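You operate a simulated robot arm through the tools that you are given. There is no shell and no other tool.

The job below is to be done with a simulated robot arm. You get a single attempt, and the scene is never put back.

Task
Stand the black-cap bobbin on the rack and ply both rack yarns onto the bobbin on the seat.
Fine: middle ring; twist lever on PLY, brake knob turned to its top mark, bobbin guard shut; run till both rack bobbins are bare; speed dial, band lever and spare bobbins end as they began. Set down upright: what you pick out.

Only the result counts: the job must be done as asked and must still hold three seconds after the hand-in. Knocking over, shifting, dropping, spilling or breaking anything else fails it. Lids that push on must go on centred and level and be pressed home; caps that screw on are set level and turned clockwise until they are tight.

Robot
A 7-joint arm with a two-finger parallel gripper, fixed in place. Base frame: the origin is on the floor under the middle of its stand, x ahead of it, y to its left, z up. Readings come in mm, degrees, newtons and seconds.
It reaches about 1479 mm from its shoulder. Its first joint turns from -166.0 to 166.0 degrees. Payload 4.4 kg.
The tool frame sits at the grasp point between the pads (the TCP): z along the fingers, y along the line on which they close. The tips reach 23 mm beyond it. The gripper opens to 94 mm. The fingers are 38 mm wide and 10 mm thick; the gripper's body (54 by 96 mm) begins 39 mm behind the TCP.
Orientation is told as [roll, pitch, yaw] about the base's x, y, z axes, in that order, counted from this pose: with the fingers straight down and closing along the base's y, the tool's x points along the base's -x, its y along +y and its z along -z.

Tools
- The arm moves only by the tool arm_command. Its argument "increments" is one flat list of numbers, 7 for each row, row after row: the shift along the base's x, y, z in mm, then the turn, a rotation vector about the base's x, y, z in degrees, then the gripper command, from -1 (fully open) to 1 (shut), values between in proportion. In form: [tx, ty, tz, ax, ay, az, grip, tx, ty, tz, ax, ay, az, grip, ...]. A call has 1 to 20 rows; each row shifts and turns the commanded pose from where the row before left it. Each row takes 0.2 s and may step no farther than 50 mm and 8.6 degrees from the row before; otherwise, or with a gripper value out of range, the whole call is refused. Where a pose cannot be reached the arm comes as near as it can. A force on the tool above 40 N (or 10 N above the force at the start of the call, whichever is more), or a blocked arm, ends the call early, and 0.2 s more pass. The fingers move at their own pace (about 72 mm/s each) and stop on an object; they squeeze with about 39 N. The grip force told is the motor's: it shows also when the fingers shut on nothing. Time passes only in rows, and 0.2 s behind the last, so rows that do not move let the fingers close. It gives the time, the measured TCP pose, the force on the tool (base axes), the opening and the grip force at its end, in the units of the frame above (readings bear some noise), with the torque about the TCP (base axes, N m) and any sound that the robot's microphone picked up.
- Cameras (640 x 400 px; columns grow to the right, rows downward): "scene" is fixed at [49.9, -500.3, 1532.8]; the picture's right is [0.48, -0.88, 0.00], its down [-0.41, -0.22, -0.88] and it looks along [0.78, 0.42, -0.47] (base axes); focal length 340 px, centre (320, 200). "wrist" rides on the gripper at [86, 16, -75] in the tool frame; the picture's right is [-0.18, 0.98, 0.00], its down [-0.58, -0.11, -0.81] and it looks along [-0.79, -0.15, 0.59] (tool axes); focal length 243 px, centre (320, 200). There is no depth. A picture from a camera that has moved, and an enlarged one, comes with that camera's place and axes in the base frame and with its lens.
- camera(camera): a new picture of that camera. It takes no simulated time.
- zoom(camera, box): a new picture of the part [left, top, right, bottom] of that camera's present view, enlarged. It takes no simulated time.
- sign_off(): hands the job in; it is judged then, once.

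Nothing tells you positions but the pictures and the camera data. Unless the task says otherwise, let go and move clear before handing in.

The tools are called after "Emit:" as name(argument=value, ...) on one line, values as JSON. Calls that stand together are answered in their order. arm_command: Moves the arm, as the interface text tells. Its arguments: {"type":"object","properties":{"increments":{"type":"array","items":{"type":"number"}}},"required":["increments"]} The other tools are called the same way: camera (camera) takes a picture; zoom (camera, box) takes an enlarged picture of a part of a camera's view; sign_off () hands the job in.

At the start:

```text
clock: 0.0
position: [769.3, 246.3, 1115.8]
orientation: [-0.1, 0.0, 0.0]
force: [0.3, -0.6, 0.0]
torque: [0.0, -0.02, 0.0]
width: 93.8
grasp_force: 0.1
```

scene: 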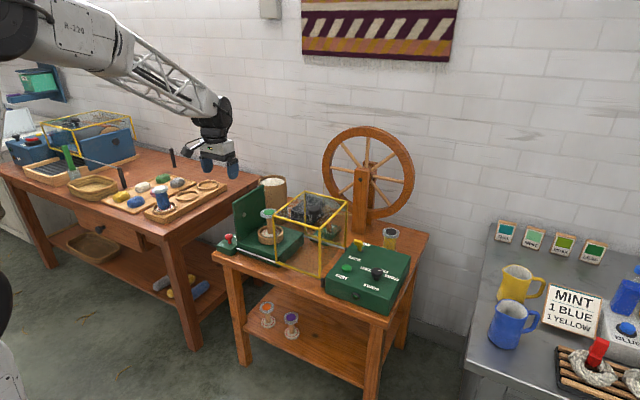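
wrist: 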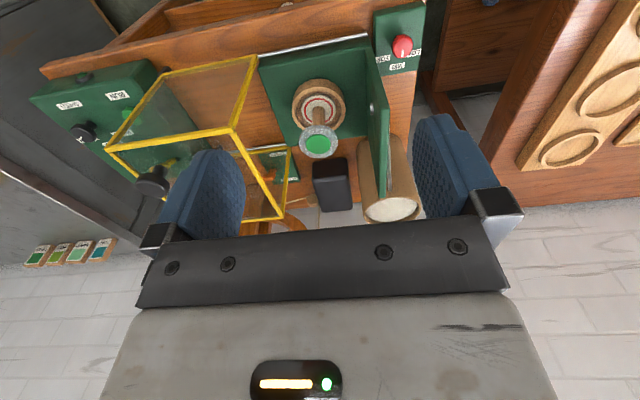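

I see a workshop with a spinning wheel machine on a table, a guard cage, a green control box, and bobbins in various places. I'll look at details before moving.

Emit:
zoom(camera="scene", box=[210, 160, 330, 280])

Emit:
zoom(camera="scene", box=[310, 210, 430, 330])

Emit:
zoom(camera="scene", box=[0, 100, 130, 230])

Emit:
zoom(camera="scene", box=[110, 140, 240, 240])

Emit:
zoom(camera="scene", box=[230, 280, 330, 360])

Emit:
zoom(camera="scene", box=[460, 200, 640, 400])

```text
3.33 times, centred on (270, 220) of scene
camera zoom: at [49.9, -500.3, 1532.8], right [0.48, -0.88, 0.0], down [-0.41, -0.22, -0.88], along [0.78, 0.42, -0.47], focal length 1135 px, centre (487, 133)
```

zoom: 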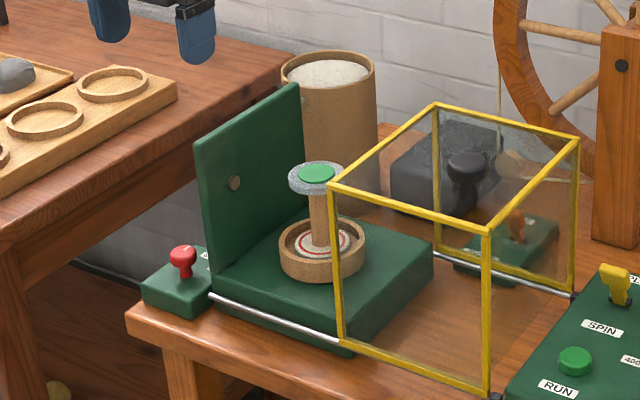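

```text
3.33 times, centred on (370, 270) of scene
camera zoom: at [49.9, -500.3, 1532.8], right [0.48, -0.88, 0.0], down [-0.41, -0.22, -0.88], along [0.78, 0.42, -0.47], focal length 1135 px, centre (153, -33)
```

zoom: 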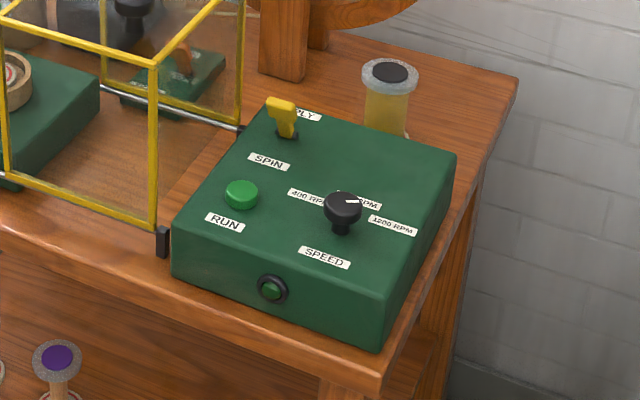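

```text
3.08 times, centred on (65, 165) of scene
camera zoom: at [49.9, -500.3, 1532.8], right [0.48, -0.88, 0.0], down [-0.41, -0.22, -0.88], along [0.78, 0.42, -0.47], focal length 1048 px, centre (1105, 308)
```

zoom: 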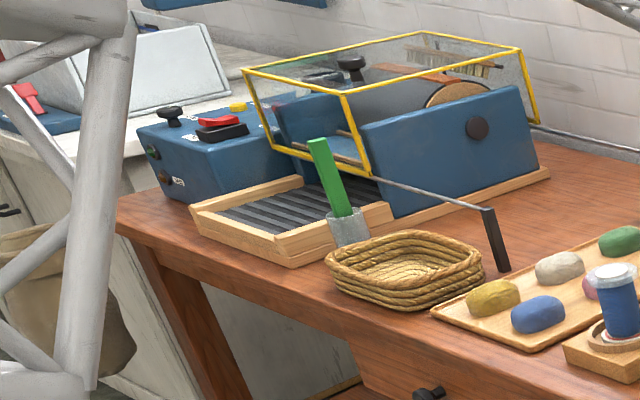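

```text
4.00 times, centred on (175, 190) of scene
camera zoom: at [49.9, -500.3, 1532.8], right [0.48, -0.88, 0.0], down [-0.41, -0.22, -0.88], along [0.78, 0.42, -0.47], focal length 1362 px, centre (900, 240)
```

zoom: 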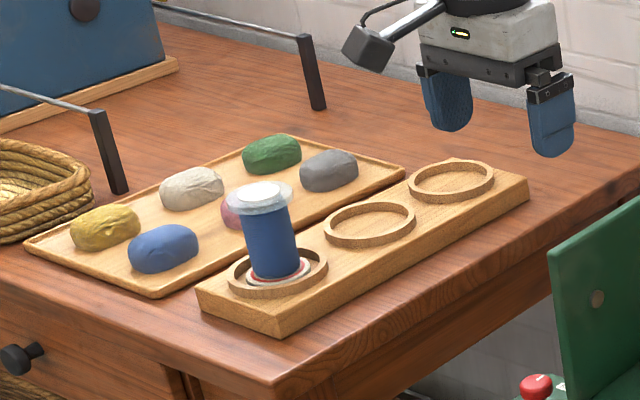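

```text
5.00 times, centred on (280, 320) of scene
camera zoom: at [49.9, -500.3, 1532.8], right [0.48, -0.88, 0.0], down [-0.41, -0.22, -0.88], along [0.78, 0.42, -0.47], focal length 1702 px, centre (520, -400)
```

zoom: 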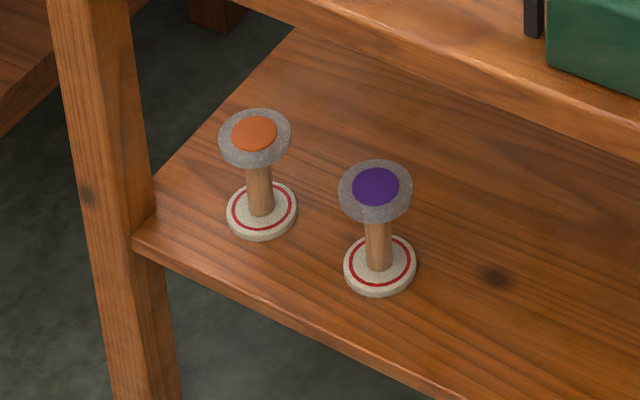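

```text
2.00 times, centred on (550, 300) of scene
camera zoom: at [49.9, -500.3, 1532.8], right [0.48, -0.88, 0.0], down [-0.41, -0.22, -0.88], along [0.78, 0.42, -0.47], focal length 681 px, centre (-140, 0)
```

zoom: 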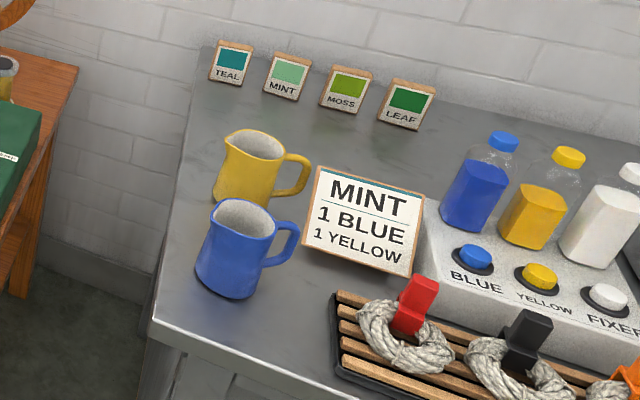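

The wrist camera looks at the machine from the other side; I'll enlarge its parts to read the labels and identify the knobs and levers.

Emit:
zoom(camera="wrist", box=[250, 0, 430, 120])

Emit:
zoom(camera="wrist", box=[20, 50, 300, 225])

Emit:
zoom(camera="wrist", box=[230, 70, 430, 230])

Emit:
zoom(camera="scene", box=[300, 185, 360, 255])

Emit:
zoom(camera="scene", box=[215, 220, 255, 260])

Emit:
zoom(camera="scene", box=[345, 235, 415, 290])

```text
3.33 times, centred on (340, 60) of wrist
camera zoom: at [682.7, 261.7, 1190.7], right [0.18, 0.98, 0.0], down [0.58, -0.11, 0.81], along [0.79, -0.15, -0.59], focal length 809 px, centre (253, 667)
```

zoom: 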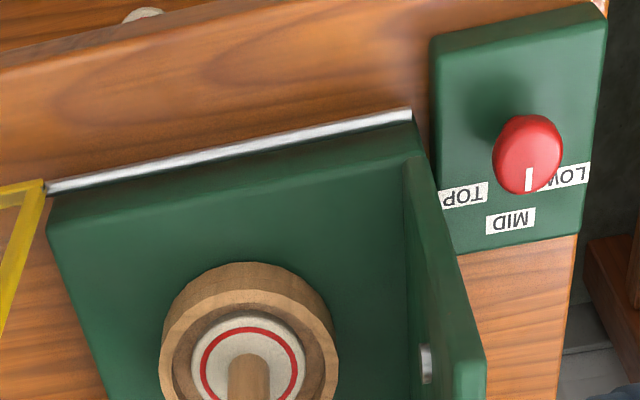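

```text
2.29 times, centred on (160, 138) of wrist
camera zoom: at [682.7, 261.7, 1190.7], right [0.18, 0.98, 0.0], down [0.58, -0.11, 0.81], along [0.79, -0.15, -0.59], focal length 555 px, centre (686, 343)
```

zoom: 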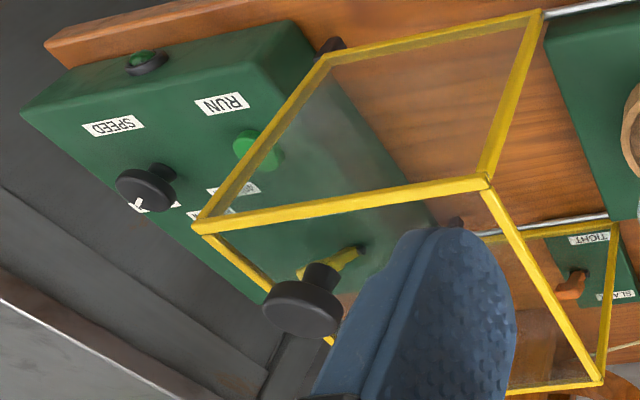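

```text
2.50 times, centred on (330, 150) of wrist
camera zoom: at [682.7, 261.7, 1190.7], right [0.18, 0.98, 0.0], down [0.58, -0.11, 0.81], along [0.79, -0.15, -0.59], focal length 606 px, centre (295, 325)
```

zoom: 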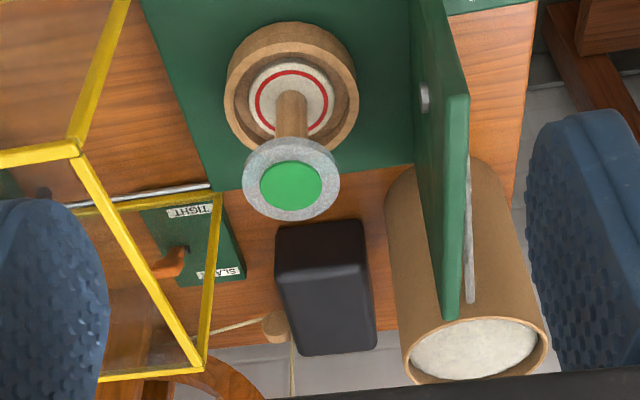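

```text
5.71 times, centred on (330, 220) of scene
camera zoom: at [49.9, -500.3, 1532.8], right [0.48, -0.88, 0.0], down [-0.41, -0.22, -0.88], along [0.78, 0.42, -0.47], focal length 1946 px, centre (263, 86)
```

zoom: 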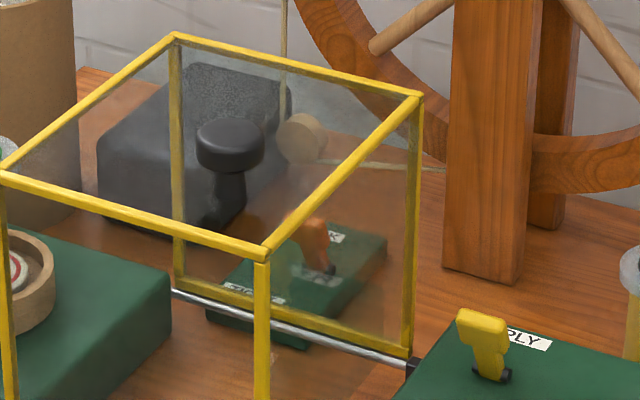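

```text
10.00 times, centred on (235, 240) of scene
camera zoom: at [49.9, -500.3, 1532.8], right [0.48, -0.88, 0.0], down [-0.41, -0.22, -0.88], along [0.78, 0.42, -0.47], focal length 3405 px, centre (1170, -200)
```

zoom: 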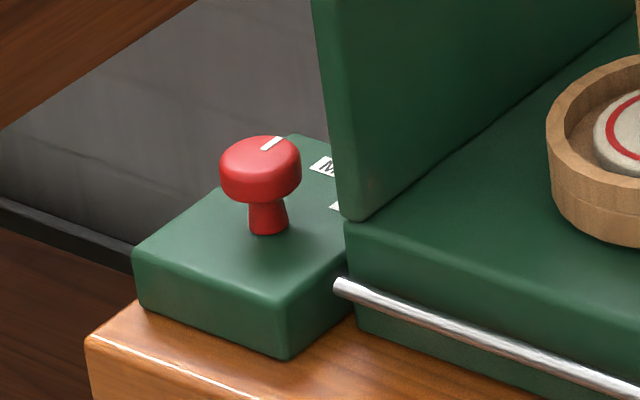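

```text
7.27 times, centred on (380, 262) of scene
camera zoom: at [49.9, -500.3, 1532.8], right [0.48, -0.88, 0.0], down [-0.41, -0.22, -0.88], along [0.78, 0.42, -0.47], focal length 2476 px, centre (-116, -254)
```

zoom: 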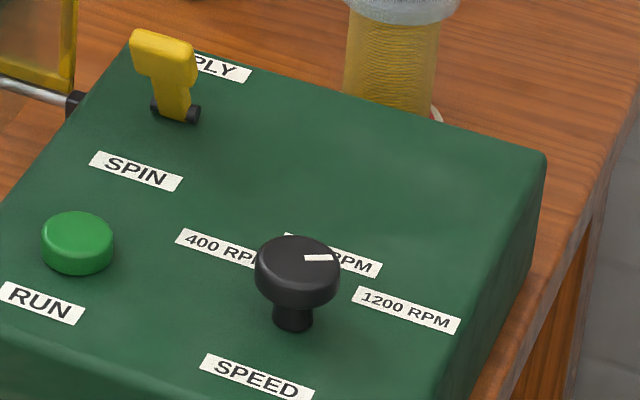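

The empty green-cap bobbin sits on the seat at about (952, 208). The yellow guard cage is to its right at x 864–1077, y −61–117. RUN is near (896, −145), the red brake knob is at far left, and the black-cap bobbin stands behind the control box. I'll move the wrist camera left to see the rack first.

Emit:
arm_command(increments=[-22, 38, 0, 0, 0, 0, -1, -22, 38, 0, 0, 0, 0, -1, -22, 38, 0, 0, 0, 0, -1, -22, 38, 0, 0, 0, 0, -1, -22, 38, 0, 0, 0, 0, -1, -22, 38, 0, 0, 0, 0, -1, -22, 38, 0, 0, 0, 0, -1, -22, 38, 0, 0, 0, 0, -1, -22, 38, 0, 0, 0, 0, -1, -22, 38, 0, 0, 0, 0, -1])

Emit:
camera(camera="wrist")

Emit:
camera(camera="scene")

```text
clock: 2.2
position: [550.1, 626.7, 1115.9]
orientation: [0.0, 0.0, 0.0]
force: [-0.3, 0.5, -0.3]
torque: [-0.01, -0.03, -0.01]
width: 94.2
grasp_force: 0.0
```

```text
taken
camera wrist: at [462.7, 642.1, 1190.0], right [0.18, 0.98, 0.0], down [0.58, -0.11, 0.81], along [0.79, -0.15, -0.59], focal length 243 px, centre (320, 200)
```

wrist: 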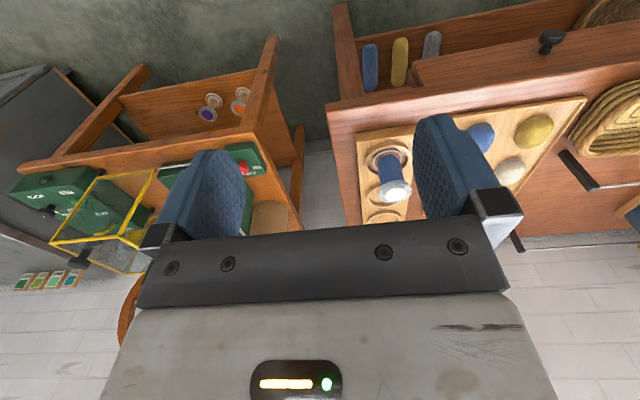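

```text
taken
```

scene: 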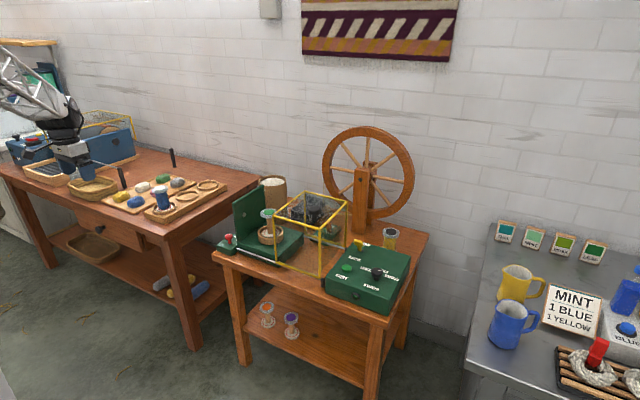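

The rack is visible now with the blue bobbin in its first ring. I'll enlarge both views to triangulate the rack and bobbin.

Emit:
zoom(camera="wrist", box=[320, 100, 460, 230])

Emit:
zoom(camera="scene", box=[140, 165, 240, 230])

Emit:
zoom(camera="wrist", box=[0, 130, 200, 280])

Emit:
zoom(camera="wrist", box=[180, 60, 300, 160])

```text
3.08 times, centred on (390, 165) of wrist
camera zoom: at [462.7, 642.1, 1190.0], right [0.18, 0.98, 0.0], down [0.58, -0.11, 0.81], along [0.79, -0.15, -0.59], focal length 746 px, centre (105, 308)
```

zoom: 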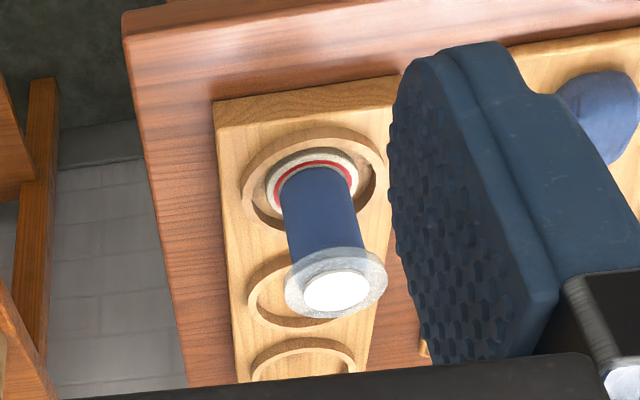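

```text
6.15 times, centred on (190, 198) of scene
camera zoom: at [49.9, -500.3, 1532.8], right [0.48, -0.88, 0.0], down [-0.41, -0.22, -0.88], along [0.78, 0.42, -0.47], focal length 2095 px, centre (1120, 215)
```

zoom: 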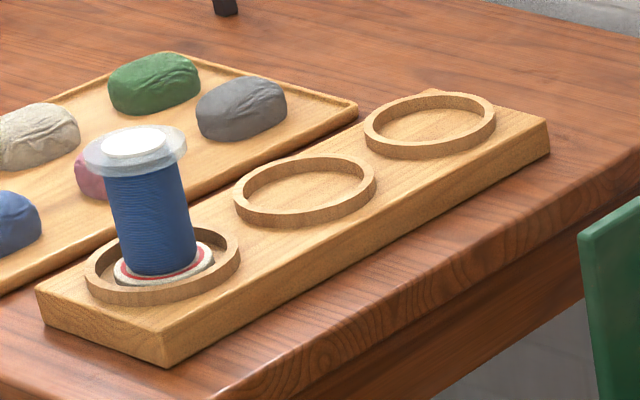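

```text
2.67 times, centred on (100, 205) of wrist
camera zoom: at [462.7, 642.1, 1190.0], right [0.18, 0.98, 0.0], down [0.58, -0.11, 0.81], along [0.79, -0.15, -0.59], focal length 647 px, centre (907, 187)
```

zoom: 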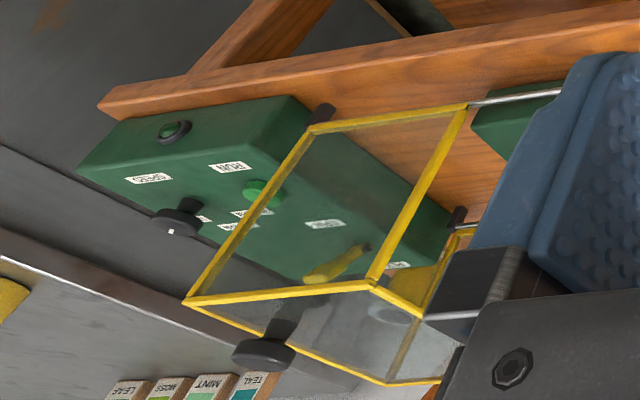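

```text
4.00 times, centred on (240, 110) of wrist
camera zoom: at [462.7, 642.1, 1190.0], right [0.18, 0.98, 0.0], down [0.58, -0.11, 0.81], along [0.79, -0.15, -0.59], focal length 970 px, centre (640, 560)
```

zoom: 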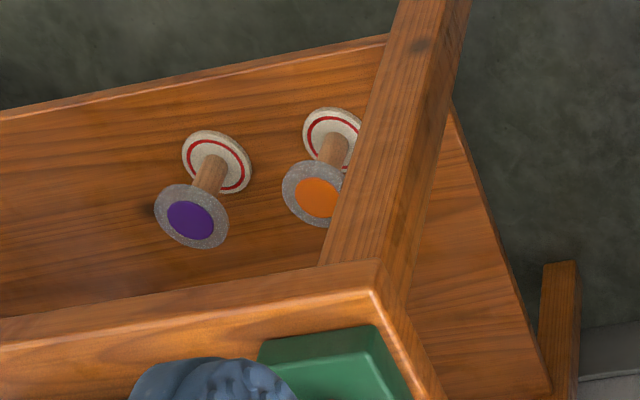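

The rack rings run along x at y≈730: first (blue bobbin) at x≈880, middle at x≈1014, third at x≈1144, with rim z≈795. Next I'll look at the control box and the black-cap bobbin from close by.

Emit:
arm_command(increments=[13, -44.6, -3.9, 0, 0, 0, -1, 13, -44.6, -3.9, 0, 0, 0, -1, 13, -44.6, -3.9, 0, 0, 0, -1, 13, -44.6, -3.9, 0, 0, 0, -1, 13, -44.6, -3.9, 0, 0, 0, -1, 13, -44.6, -3.9, 0, 0, 0, -1, 13, -44.6, -3.9, 0, 0, 0, -1, 13, -44.6, -3.9, 0, 0, 0, -1, 13, -44.6, -3.9, 0, 0, 0, -1, 13, -44.6, -3.9, 0, 0, 0, -1, 13, -44.6, -3.9, 0, 0, 0, -1, 13, -44.6, -3.9, 0, 0, 0, -1, 13, -44.6, -3.9, 0, 0, 0, -1, 13, -44.6, -3.9, 0, 0, 0, -1, 13, -44.6, -3.9, 0, 0, 0, -1, 13, -44.6, -3.9, 0, 0, 0, -1, 13, -44.6, -3.9, 0, 0, 0, -1])

Emit:
camera(camera="wrist")

Emit:
camera(camera="scene")

```text
clock: 5.8
position: [770.5, -131.1, 1048.9]
orientation: [0.0, 0.0, 0.0]
force: [-0.1, -0.4, 0.4]
torque: [0.02, 0.01, 0.01]
width: 94.0
grasp_force: 0.1
```

```text
taken
camera wrist: at [683.0, -116.4, 1124.3], right [0.18, 0.98, 0.0], down [0.58, -0.11, 0.81], along [0.79, -0.15, -0.59], focal length 243 px, centre (320, 200)
```

wrist: 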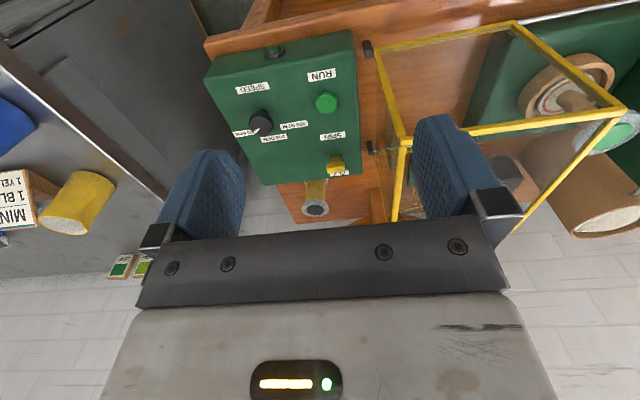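

```text
taken
```

scene: 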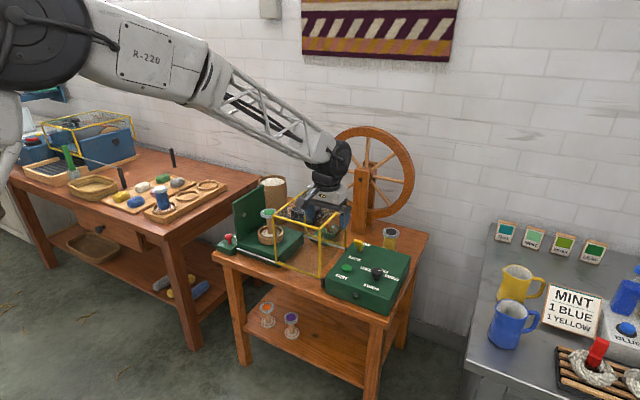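

Emit:
zoom(camera="wrist", box=[200, 30, 360, 130])

Emit:
zoom(camera="wrist", box=[260, 120, 420, 230])

Emit:
zoom(camera="scene", box=[350, 215, 430, 270])

Emit:
zoom(camera="wrist", box=[420, 20, 640, 240])

```text
4.00 times, centred on (280, 80) of wrist
camera zoom: at [683.0, -116.4, 1124.3], right [0.18, 0.98, 0.0], down [0.58, -0.11, 0.81], along [0.79, -0.15, -0.59], focal length 970 px, centre (480, 680)
```

zoom: 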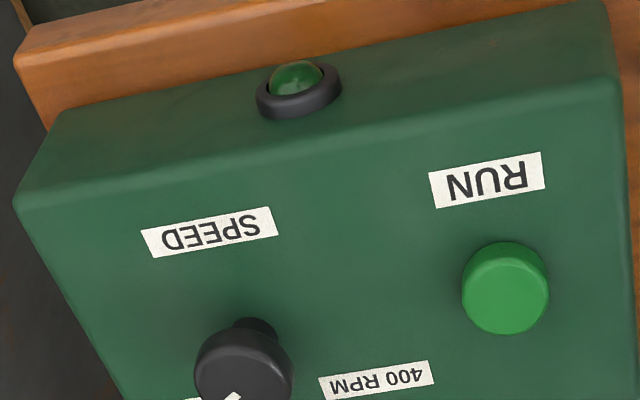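

```text
3.64 times, centred on (340, 175) of wrist
camera zoom: at [683.0, -116.4, 1124.3], right [0.18, 0.98, 0.0], down [0.58, -0.11, 0.81], along [0.79, -0.15, -0.59], focal length 882 px, centre (247, 291)
```

zoom: 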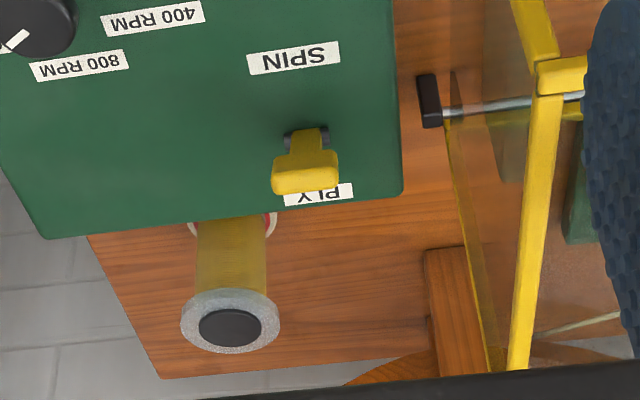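

```text
7.27 times, centred on (390, 242) of scene
camera zoom: at [49.9, -500.3, 1532.8], right [0.48, -0.88, 0.0], down [-0.41, -0.22, -0.88], along [0.78, 0.42, -0.47], focal length 2476 px, centre (-189, -109)
```

zoom: 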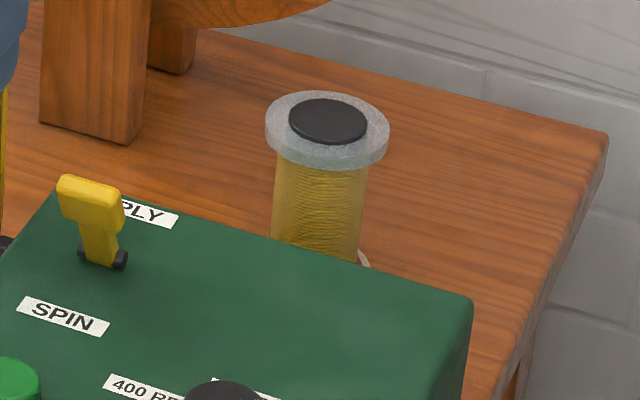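

```text
1.82 times, centred on (530, 130) of wrist
camera zoom: at [683.0, -116.4, 1124.3], right [0.18, 0.98, 0.0], down [0.58, -0.11, 0.81], along [0.79, -0.15, -0.59], focal length 441 px, centre (-62, 327)
```

zoom: 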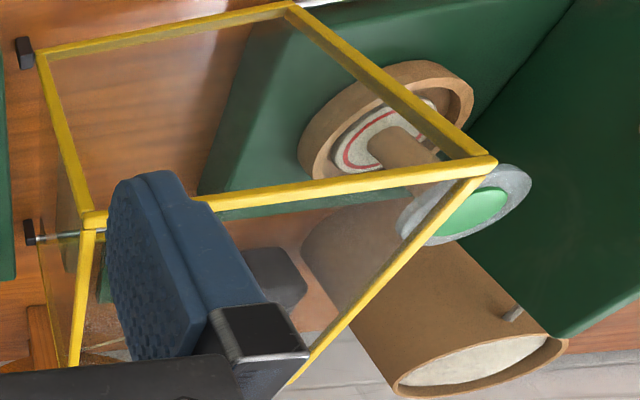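

The black-cap bobbin is at about (1160.6, −216) with its cap at z≈799. The twist lever, pivoting at (1020, −146), leans toward −x, so it's on SPIN. RUN is at (894, −146, 781). I'll go above the black-cap bobbin and check alignment.

Emit:
arm_command(increments=[43.3, -9.44, -5.4, 0, 0, 0, -1, 43.3, -9.44, -5.4, 0, 0, 0, -1, 43.3, -9.44, -5.4, 0, 0, 0, -1, 43.3, -9.44, -5.4, 0, 0, 0, -1, 43.3, -9.44, -5.4, 0, 0, 0, -1, 43.3, -9.44, -5.4, 0, 0, 0, -1, 43.3, -9.44, -5.4, 0, 0, 0, -1, 43.3, -9.44, -5.4, 0, 0, 0, -1, 43.3, -9.44, -5.4, 0, 0, 0, -1])

Emit:
camera(camera="wrist")

Emit:
camera(camera="scene")

```text
clock: 7.8
position: [1160.7, -215.2, 1003.9]
orientation: [0.1, 0.0, 0.1]
force: [0.3, 0.0, 0.4]
torque: [-0.03, -0.01, -0.03]
width: 93.6
grasp_force: 0.0
```

```text
taken
camera wrist: at [1073.1, -200.4, 1077.9], right [0.18, 0.98, 0.0], down [0.58, -0.11, 0.81], along [0.79, -0.15, -0.59], focal length 243 px, centre (320, 200)
```

wrist: 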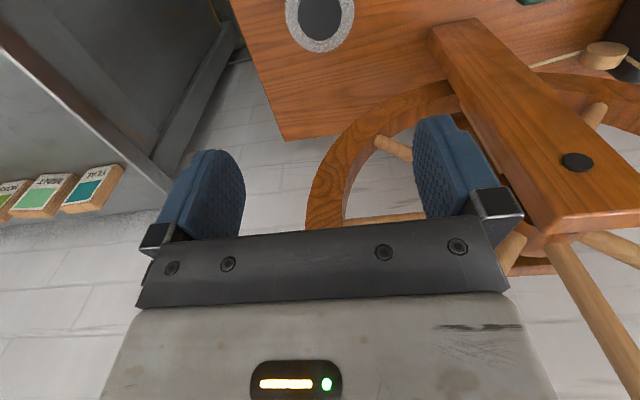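

```text
taken
```

scene: 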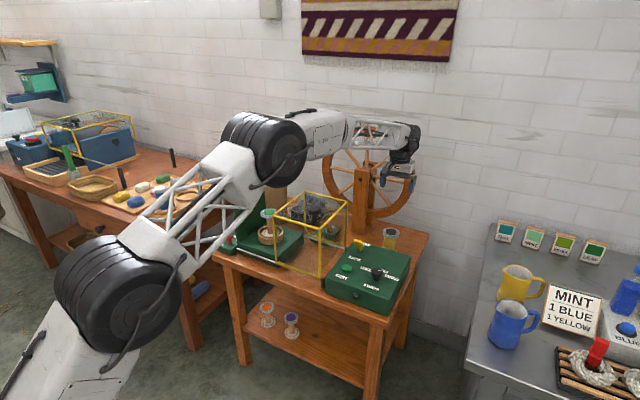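

The bobbin is centred under the gripper (u≈320). I'll descend to z≈900 and check again.

Emit:
arm_command(increments=[0, 0, -35, 0, 0, 0, -1, 0, 0, -35, 0, 0, 0, -1, 0, 0, -34, 0, 0, 0, -1])

Emit:
camera(camera="wrist")

Emit:
zoom(camera="scene", box=[330, 130, 450, 270])

```text
clock: 8.6
position: [1160.7, -216.1, 898.4]
orientation: [0.0, -0.1, 0.0]
force: [0.1, -0.3, 0.6]
torque: [0.02, 0.0, 0.01]
width: 94.0
grasp_force: 0.1
```

```text
taken
camera wrist: at [1073.1, -201.1, 973.1], right [0.18, 0.98, 0.0], down [0.58, -0.11, 0.81], along [0.79, -0.15, -0.59], focal length 243 px, centre (320, 200)
```

wrist: 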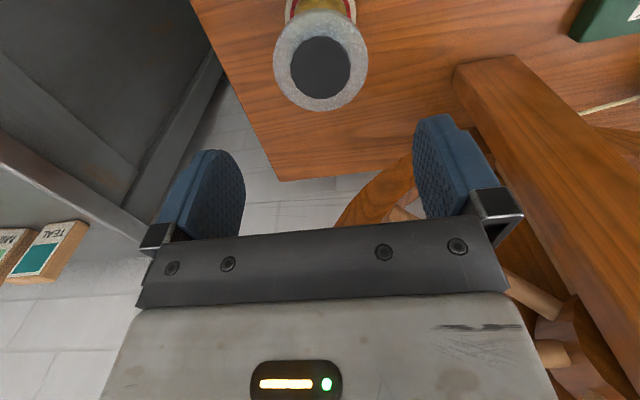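

```text
2.86 times, centred on (390, 200) of scene
camera zoom: at [49.9, -500.3, 1532.8], right [0.48, -0.88, 0.0], down [-0.41, -0.22, -0.88], along [0.78, 0.42, -0.47], focal length 973 px, centre (120, 200)
```

zoom: 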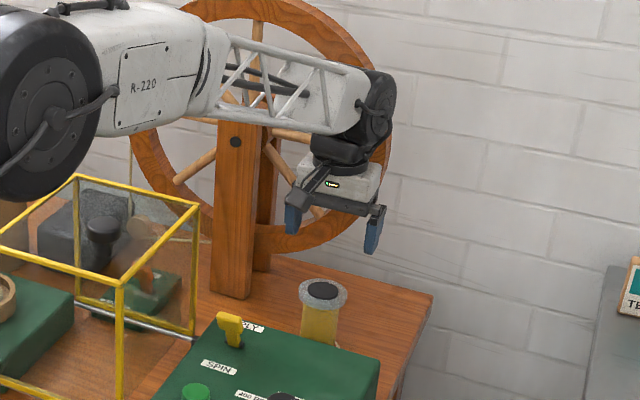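

The cap is centred in y, and x is about 1158. I'll descend so the pads straddle the top flange (TCP z≈785), then close.

Emit:
arm_command(increments=[-2, 0, -35, 0, 0, 0, -1, 0, 0, -35, 0, 0, 0, -1, 0, 0, -25, 0, 0, 0, -1, 0, 0, -18, 0, 0, 0, -1])

Emit:
camera(camera="wrist")

Emit:
zoom(camera="scene", box=[330, 160, 450, 270])

```text
clock: 9.6
position: [1157.9, -216.4, 783.8]
orientation: [-0.1, -0.1, 0.0]
force: [-0.3, -0.2, 1.0]
torque: [-0.01, 0.01, -0.01]
width: 94.1
grasp_force: 0.1
```

```text
taken
camera wrist: at [1071.8, -200.8, 859.5], right [0.18, 0.98, 0.0], down [0.58, -0.11, 0.81], along [0.79, -0.15, -0.59], focal length 243 px, centre (320, 200)
```

wrist: 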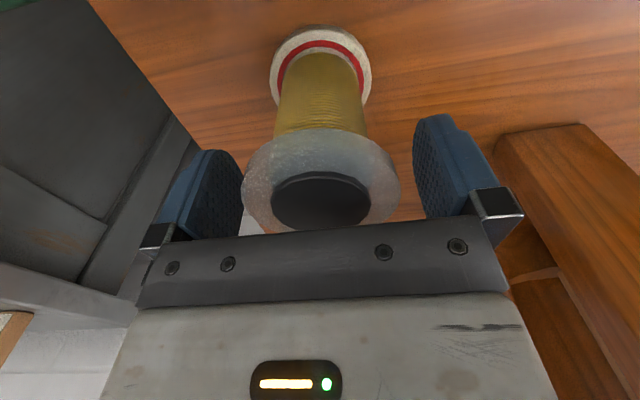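

```text
3.64 times, centred on (390, 215) of scene
camera zoom: at [49.9, -500.3, 1532.8], right [0.48, -0.88, 0.0], down [-0.41, -0.22, -0.88], along [0.78, 0.42, -0.47], focal length 1238 px, centre (66, 146)
```

zoom: 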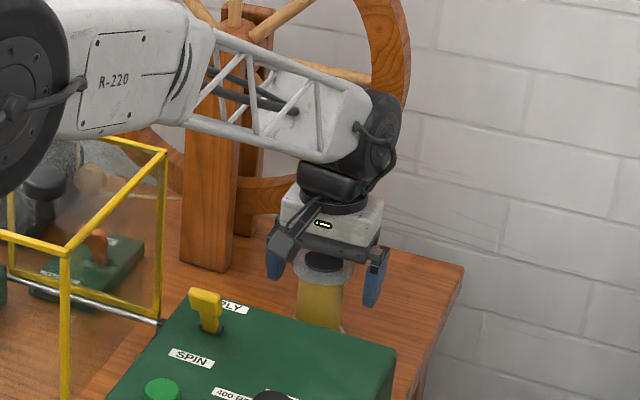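

The flange is centred between the pads. I'll close the fingers on it.

Emit:
arm_command(increments=[-2, 0.5, 0, 0, 0, 0, -1, 0, 0, 0, 0, 0, 0, 1, 0, 0, 0, 0, 0, 0, 1, 0, 0, 0, 0, 0, 0, 1])

Emit:
camera(camera="wrist")

```text
clock: 10.6
position: [1156.5, -214.2, 784.6]
orientation: [0.0, -0.1, 0.0]
force: [-0.2, -0.8, 0.3]
torque: [-0.01, 0.02, 0.0]
width: 64.9
grasp_force: 38.8
```

```text
taken
camera wrist: at [1069.6, -200.4, 859.2], right [0.18, 0.98, 0.0], down [0.58, -0.11, 0.81], along [0.79, -0.15, -0.59], focal length 243 px, centre (320, 200)
```

wrist: 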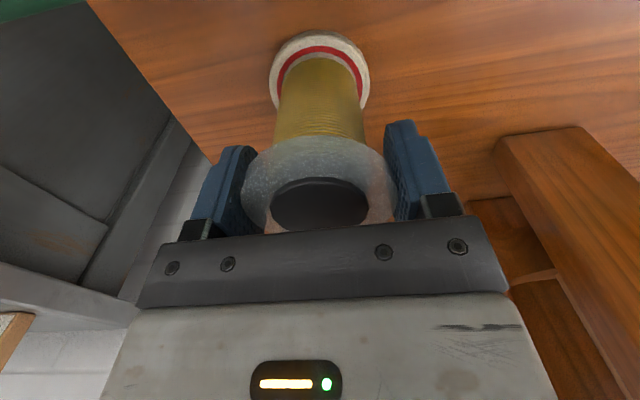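

The grip holds at 64.9 mm (the flange diameter). I'll lift it a little and check.

Emit:
arm_command(increments=[0, 0, 8, 0, 0, 0, 1, 0, 0, 15, 0, 0, 0, 1, 0, 0, 20, 0, 0, 0, 1, 0, 0, 0, 0, 0, 0, 1])

Emit:
camera(camera="wrist")

Emit:
zoom(camera="scene", box=[330, 160, 450, 270])

```text
clock: 11.6
position: [1155.7, -215.6, 827.2]
orientation: [0.0, 0.1, -0.1]
force: [0.1, -0.6, -1.2]
torque: [0.02, -0.01, 0.02]
width: 64.7
grasp_force: 38.5
```

```text
taken
camera wrist: at [1069.5, -200.0, 902.5], right [0.18, 0.98, 0.0], down [0.58, -0.11, 0.81], along [0.79, -0.15, -0.59], focal length 243 px, centre (320, 200)
```

wrist: 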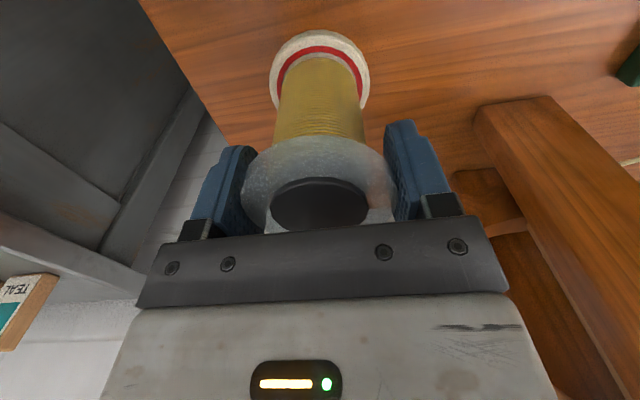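

```text
3.64 times, centred on (390, 215) of scene
camera zoom: at [49.9, -500.3, 1532.8], right [0.48, -0.88, 0.0], down [-0.41, -0.22, -0.88], along [0.78, 0.42, -0.47], focal length 1238 px, centre (66, 146)
```

zoom: 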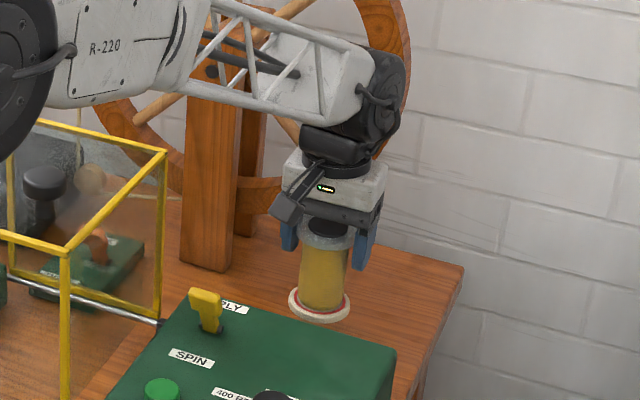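

The bobbin hangs upright in the grip. I'll raise it high and carry it left over the machine toward the rack.

Emit:
arm_command(increments=[0, 0, 20, 0, 0, 0, 1, 0, 0, 35, 0, 0, 0, 1, 0, 0, 40, 0, 0, 0, 1, 0, 0, 40, 0, 0, 0, 1, 0, 0, 40, 0, 0, 0, 1, 0, 0, 40, 0, 0, 0, 1, 0, 0, 35, 0, 0, 0, 1, 0, 0, 25, 0, 0, 0, 1, -7, 12, 0, 0, 0, 0, 1, -14, 28, 0, 0, 0, 0, 1, -17, 35, 0, 0, 0, 0, 1, -17, 35, 0, 0, 0, 0, 1, -17, 35, 0, 0, 0, 0, 1, -17, 35, 0, 0, 0, 0, 1, -17, 35, 0, 0, 0, 0, 1, -15, 35, 0, 0, 0, 0, 1, -10, 35, 0, 0, 0, 0, 1, -5, 30, 0, 0, 0, 0, 1])

Emit:
camera(camera="wrist")

Emit:
camera(camera="scene")

```text
clock: 15.4
position: [1021.0, 97.8, 1102.3]
orientation: [0.0, 0.0, 0.0]
force: [0.2, 0.1, -0.5]
torque: [0.01, -0.01, 0.01]
width: 64.9
grasp_force: 38.8
```

```text
taken
camera wrist: at [933.6, 113.5, 1176.8], right [0.18, 0.98, 0.0], down [0.58, -0.11, 0.81], along [0.79, -0.15, -0.59], focal length 243 px, centre (320, 200)
```

wrist: 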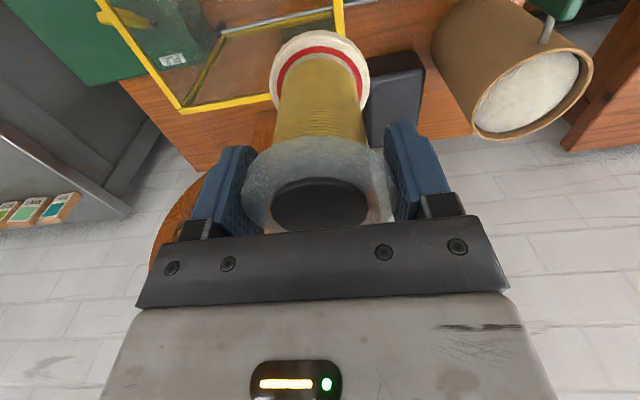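

```text
taken
```

scene: 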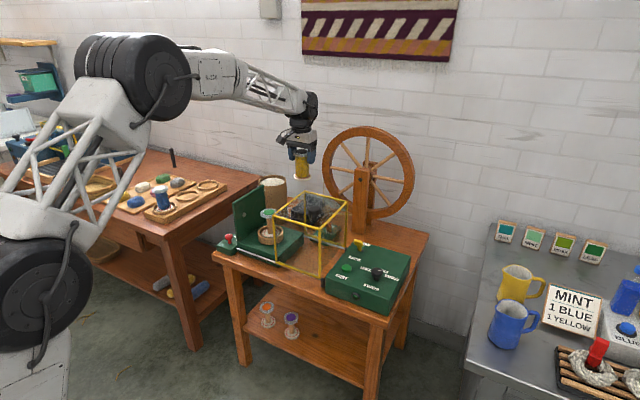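

The path is clear. I'll continue left to above the rack's middle ring.

Emit:
arm_command(increments=[0, 15, 0, 0, 0, 0, 1, 0, 30, 0, 0, 0, 0, 1, 0, 38, 0, 0, 0, 0, 1, 0, 38, 0, 0, 0, 0, 1, 0, 38, 0, 0, 0, 0, 1, 0, 38, 0, 0, 0, 0, 1, 0, 38, 0, 0, 0, 0, 1, 0, 38, 0, 0, 0, 0, 1, 0, 38, 0, 0, 0, 0, 1, 0, 38, 0, 0, 0, 0, 1, 0, 38, 0, 0, 0, 0, 1, 0, 38, 0, 0, 0, 0, 1, 0, 38, 0, 0, 0, 0, 1, 0, 38, 0, 0, 0, 0, 1, 0, 38, 0, 0, 0, 0, 1, 0, 38, 0, 0, 0, 0, 1, 0, 30, 0, 0, 0, 0, 1, 0, 15, 0, 0, 0, 0, 1, 0, 7, 0, 0, 0, 0, 1])

Emit:
camera(camera="wrist")

Emit:
camera(camera="scene")

```text
clock: 19.4
position: [1018.7, 728.2, 1101.2]
orientation: [-0.1, 0.0, 0.0]
force: [-0.3, 0.5, -0.6]
torque: [-0.01, -0.02, 0.01]
width: 64.6
grasp_force: 39.1
```

```text
taken
camera wrist: at [932.9, 743.9, 1176.9], right [0.18, 0.98, 0.0], down [0.58, -0.11, 0.81], along [0.79, -0.15, -0.59], focal length 243 px, centre (320, 200)
```

wrist: 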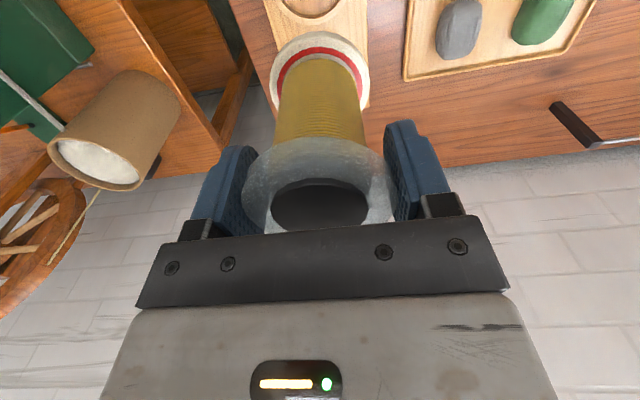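

```text
taken
```

scene: 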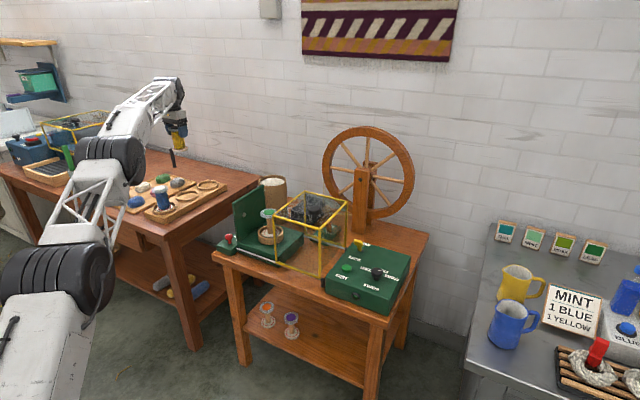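

Part of the middle ring is visible under the bobbin. I'll descend to get a better view of alignment before placing.

Emit:
arm_command(increments=[0, 0, -20, 0, 0, 0, 1, 0, 0, -35, 0, 0, 0, 1, 0, 0, -35, 0, 0, 0, 1, 0, 0, -30, 0, 0, 0, 1, 0, 0, 0, 0, 0, 0, 1])

Emit:
camera(camera="wrist")

Emit:
zoom(camera="scene", box=[120, 110, 260, 230])

Emit:
zoom(camera="wrist", box=[200, 0, 420, 140])

```text
clock: 20.6
position: [1021.6, 726.6, 981.5]
orientation: [0.0, 0.0, 0.0]
force: [-0.5, 0.0, -1.5]
torque: [0.02, 0.0, -0.04]
width: 65.0
grasp_force: 38.6
```

```text
taken
camera wrist: at [933.7, 742.4, 1056.6], right [0.18, 0.98, 0.0], down [0.58, -0.11, 0.81], along [0.79, -0.15, -0.59], focal length 243 px, centre (320, 200)
```

wrist: 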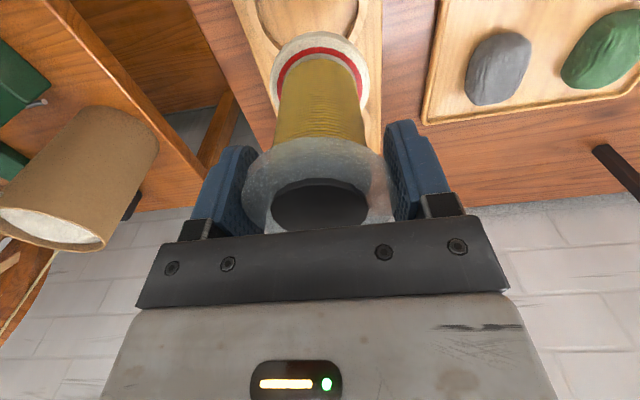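

```text
3.33 times, centred on (190, 170) of scene
camera zoom: at [49.9, -500.3, 1532.8], right [0.48, -0.88, 0.0], down [-0.41, -0.22, -0.88], along [0.78, 0.42, -0.47], focal length 1135 px, centre (753, 300)
```

zoom: 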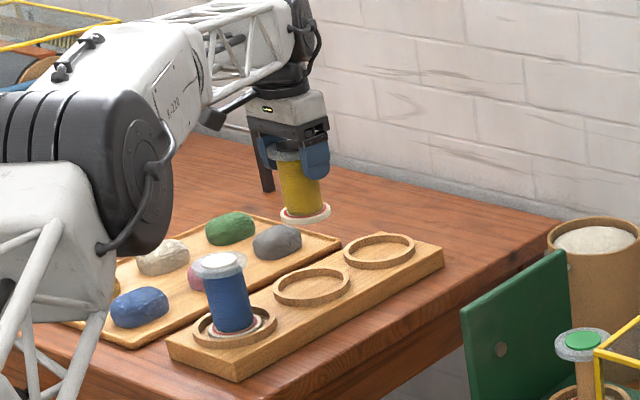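

```text
2.86 times, centred on (310, 70) of wrist
camera zoom: at [933.7, 742.4, 1056.6], right [0.18, 0.98, 0.0], down [0.58, -0.11, 0.81], along [0.79, -0.15, -0.59], focal length 693 px, centre (349, 571)
```

zoom: 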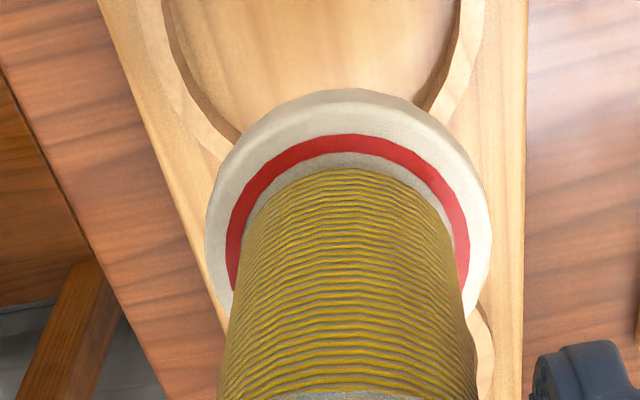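

Comparing the views, the middle ring centre is nearer (1001.5, 720) with its rim at z≈800. The bobbin axis is now at about (1014, 727), so I'll shift by (−12.5, −7) and descend partway to check.

Emit:
arm_command(increments=[-6, -3.5, 0, 0, 0, 0, 1, -6.5, -3.5, -10, 0, 0, 0, 1, 0, 0, -25, 0, 0, 0, 1, 0, 0, -20, 0, 0, 0, 1, 0, 0, -5, 0, 0, 0, 1, 0, 0, 0, 0, 0, 0, 1])

Emit:
camera(camera="wrist")

Emit:
zoom(camera="scene", box=[140, 130, 240, 230])

Emit:
zoom(camera="wrist", box=[200, 0, 420, 140])

```text
clock: 22.0
position: [1008.5, 720.5, 921.6]
orientation: [0.0, 0.0, 0.1]
force: [0.7, 0.5, -1.6]
torque: [0.0, -0.02, 0.06]
width: 64.8
grasp_force: 39.0
```

```text
taken
camera wrist: at [920.8, 736.3, 996.6], right [0.18, 0.98, 0.0], down [0.58, -0.11, 0.81], along [0.79, -0.15, -0.59], focal length 243 px, centre (320, 200)
```

wrist: 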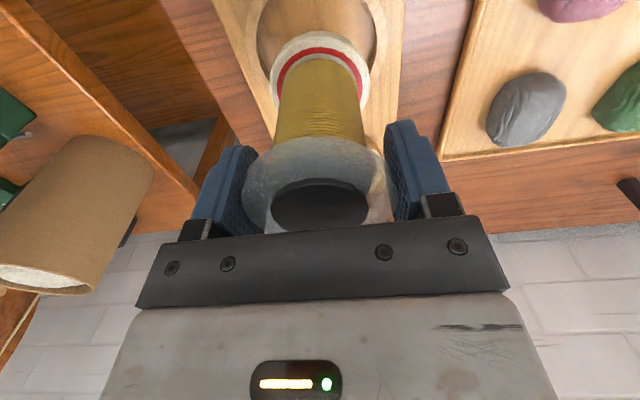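

```text
4.00 times, centred on (190, 180) of scene
camera zoom: at [49.9, -500.3, 1532.8], right [0.48, -0.88, 0.0], down [-0.41, -0.22, -0.88], along [0.78, 0.42, -0.47], focal length 1362 px, centre (840, 280)
```

zoom: 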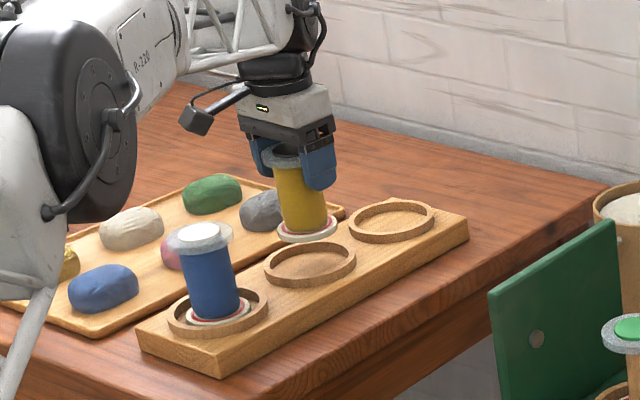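

```text
2.86 times, centred on (310, 70) of wrist
camera zoom: at [920.8, 736.3, 996.6], right [0.18, 0.98, 0.0], down [0.58, -0.11, 0.81], along [0.79, -0.15, -0.59], focal length 693 px, centre (349, 571)
```

zoom: 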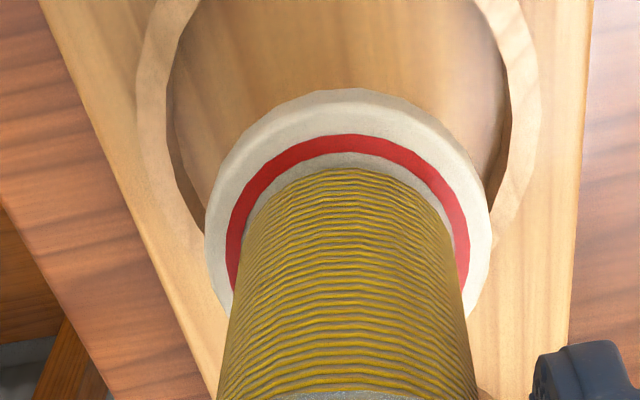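

The ring centre refines to (998, 720.5) with inner radius 42, and the bobbin axis is at (1001, 721). I'll shift −3 in x and lower it close to the ring floor.

Emit:
arm_command(increments=[-3, -0.5, -8, 0, 0, 0, 1, 0, 0, -15, 0, 0, 0, 1, 0, 0, -10, 0, 0, 0, 1, 0, 0, 0, 0, 0, 0, 1])

Emit:
camera(camera="wrist")

Emit:
zoom(camera="scene", box=[140, 130, 240, 230])

```text
clock: 23.0
position: [1004.9, 720.1, 890.0]
orientation: [0.0, 0.0, 0.0]
force: [-0.2, 0.6, -0.4]
torque: [0.02, -0.02, 0.0]
width: 64.7
grasp_force: 39.1
```

```text
taken
camera wrist: at [918.0, 736.0, 963.6], right [0.18, 0.98, 0.0], down [0.58, -0.11, 0.81], along [0.79, -0.15, -0.59], focal length 243 px, centre (320, 200)
```

wrist: 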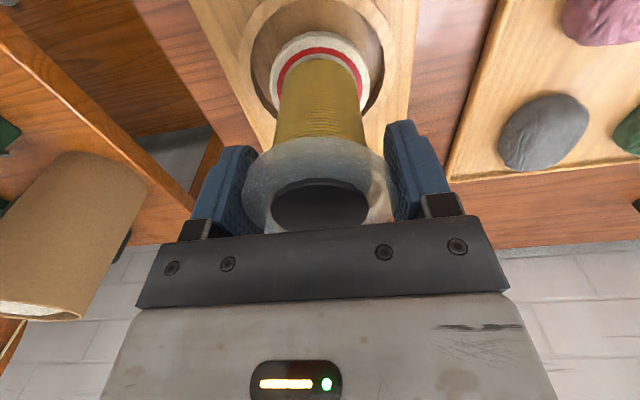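

```text
4.00 times, centred on (190, 180) of scene
camera zoom: at [49.9, -500.3, 1532.8], right [0.48, -0.88, 0.0], down [-0.41, -0.22, -0.88], along [0.78, 0.42, -0.47], focal length 1362 px, centre (840, 280)
```

zoom: 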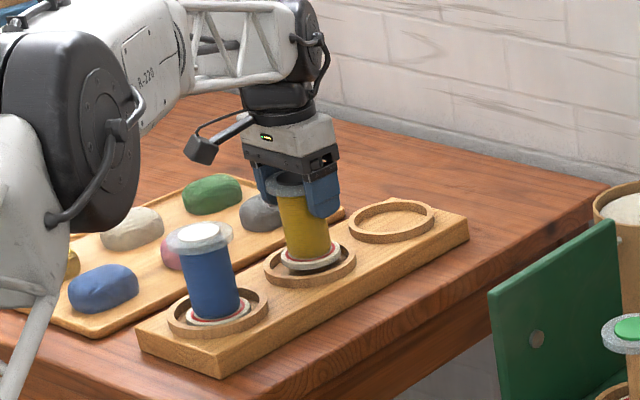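

It is well centred over the middle ring, a few millimetres above the floor. I'll lower in small steps until contact.

Emit:
arm_command(increments=[0, 0, -2, 0, 0, 0, 1, 0, 0, -2, 0, 0, 0, 1, 0, 0, -2, 0, 0, 0, 1, 0, 0, 0, 0, 0, 0, 1])

Emit:
arm_command(increments=[0, 0, -2, 0, 0, 0, 1, 0, 0, 0, 0, 0, 0, 1])

Emit:
zoom(camera="scene", box=[160, 150, 230, 220])

```text
clock: 24.0
position: [1005.0, 720.3, 883.1]
orientation: [0.1, 0.0, 0.0]
force: [-1.1, -0.4, -0.4]
torque: [0.0, 0.0, 0.01]
width: 64.8
grasp_force: 39.1
```

```text
clock: 24.6
position: [1004.9, 722.3, 881.3]
orientation: [0.0, -0.1, 0.0]
force: [-0.2, -0.9, -0.4]
torque: [0.0, 0.04, 0.04]
width: 64.8
grasp_force: 39.2
```

```text
5.71 times, centred on (195, 185) of scene
camera zoom: at [49.9, -500.3, 1532.8], right [0.48, -0.88, 0.0], down [-0.41, -0.22, -0.88], along [0.78, 0.42, -0.47], focal length 1946 px, centre (1034, 286)
```

zoom: 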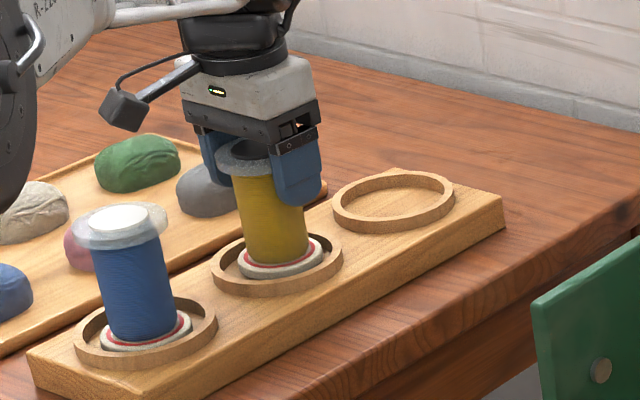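

No contact force yet. I'll continue lowering in 1.5–2 mm steps.

Emit:
arm_command(increments=[0, 0, -1.5, 0, 0, 0, 1, 0, 0, 0, 0, 0, 0, 1, 0, 0, -1.5, 0, 0, 0, 1, 0, 0, 0, 0, 0, 0, 1])

Emit:
arm_command(increments=[0, 0, -1.5, 0, 0, 0, 1, 0, 0, 0, 0, 0, 0, 1])

Emit:
zoom(camera="scene", box=[160, 150, 230, 220])

```text
clock: 25.6
position: [1004.2, 720.8, 876.6]
orientation: [0.1, -0.1, 0.0]
force: [0.0, -0.4, -1.1]
torque: [0.0, 0.02, -0.02]
width: 64.8
grasp_force: 38.9
```

```text
clock: 26.2
position: [1005.4, 721.4, 875.6]
orientation: [0.0, 0.1, 0.0]
force: [0.0, -0.4, -0.4]
torque: [0.0, 0.0, 0.01]
width: 65.1
grasp_force: 38.9
```

```text
5.71 times, centred on (195, 185) of scene
camera zoom: at [49.9, -500.3, 1532.8], right [0.48, -0.88, 0.0], down [-0.41, -0.22, -0.88], along [0.78, 0.42, -0.47], focal length 1946 px, centre (1034, 286)
```

zoom: 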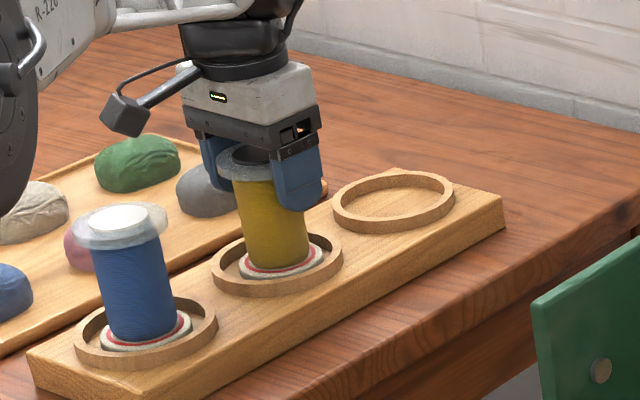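

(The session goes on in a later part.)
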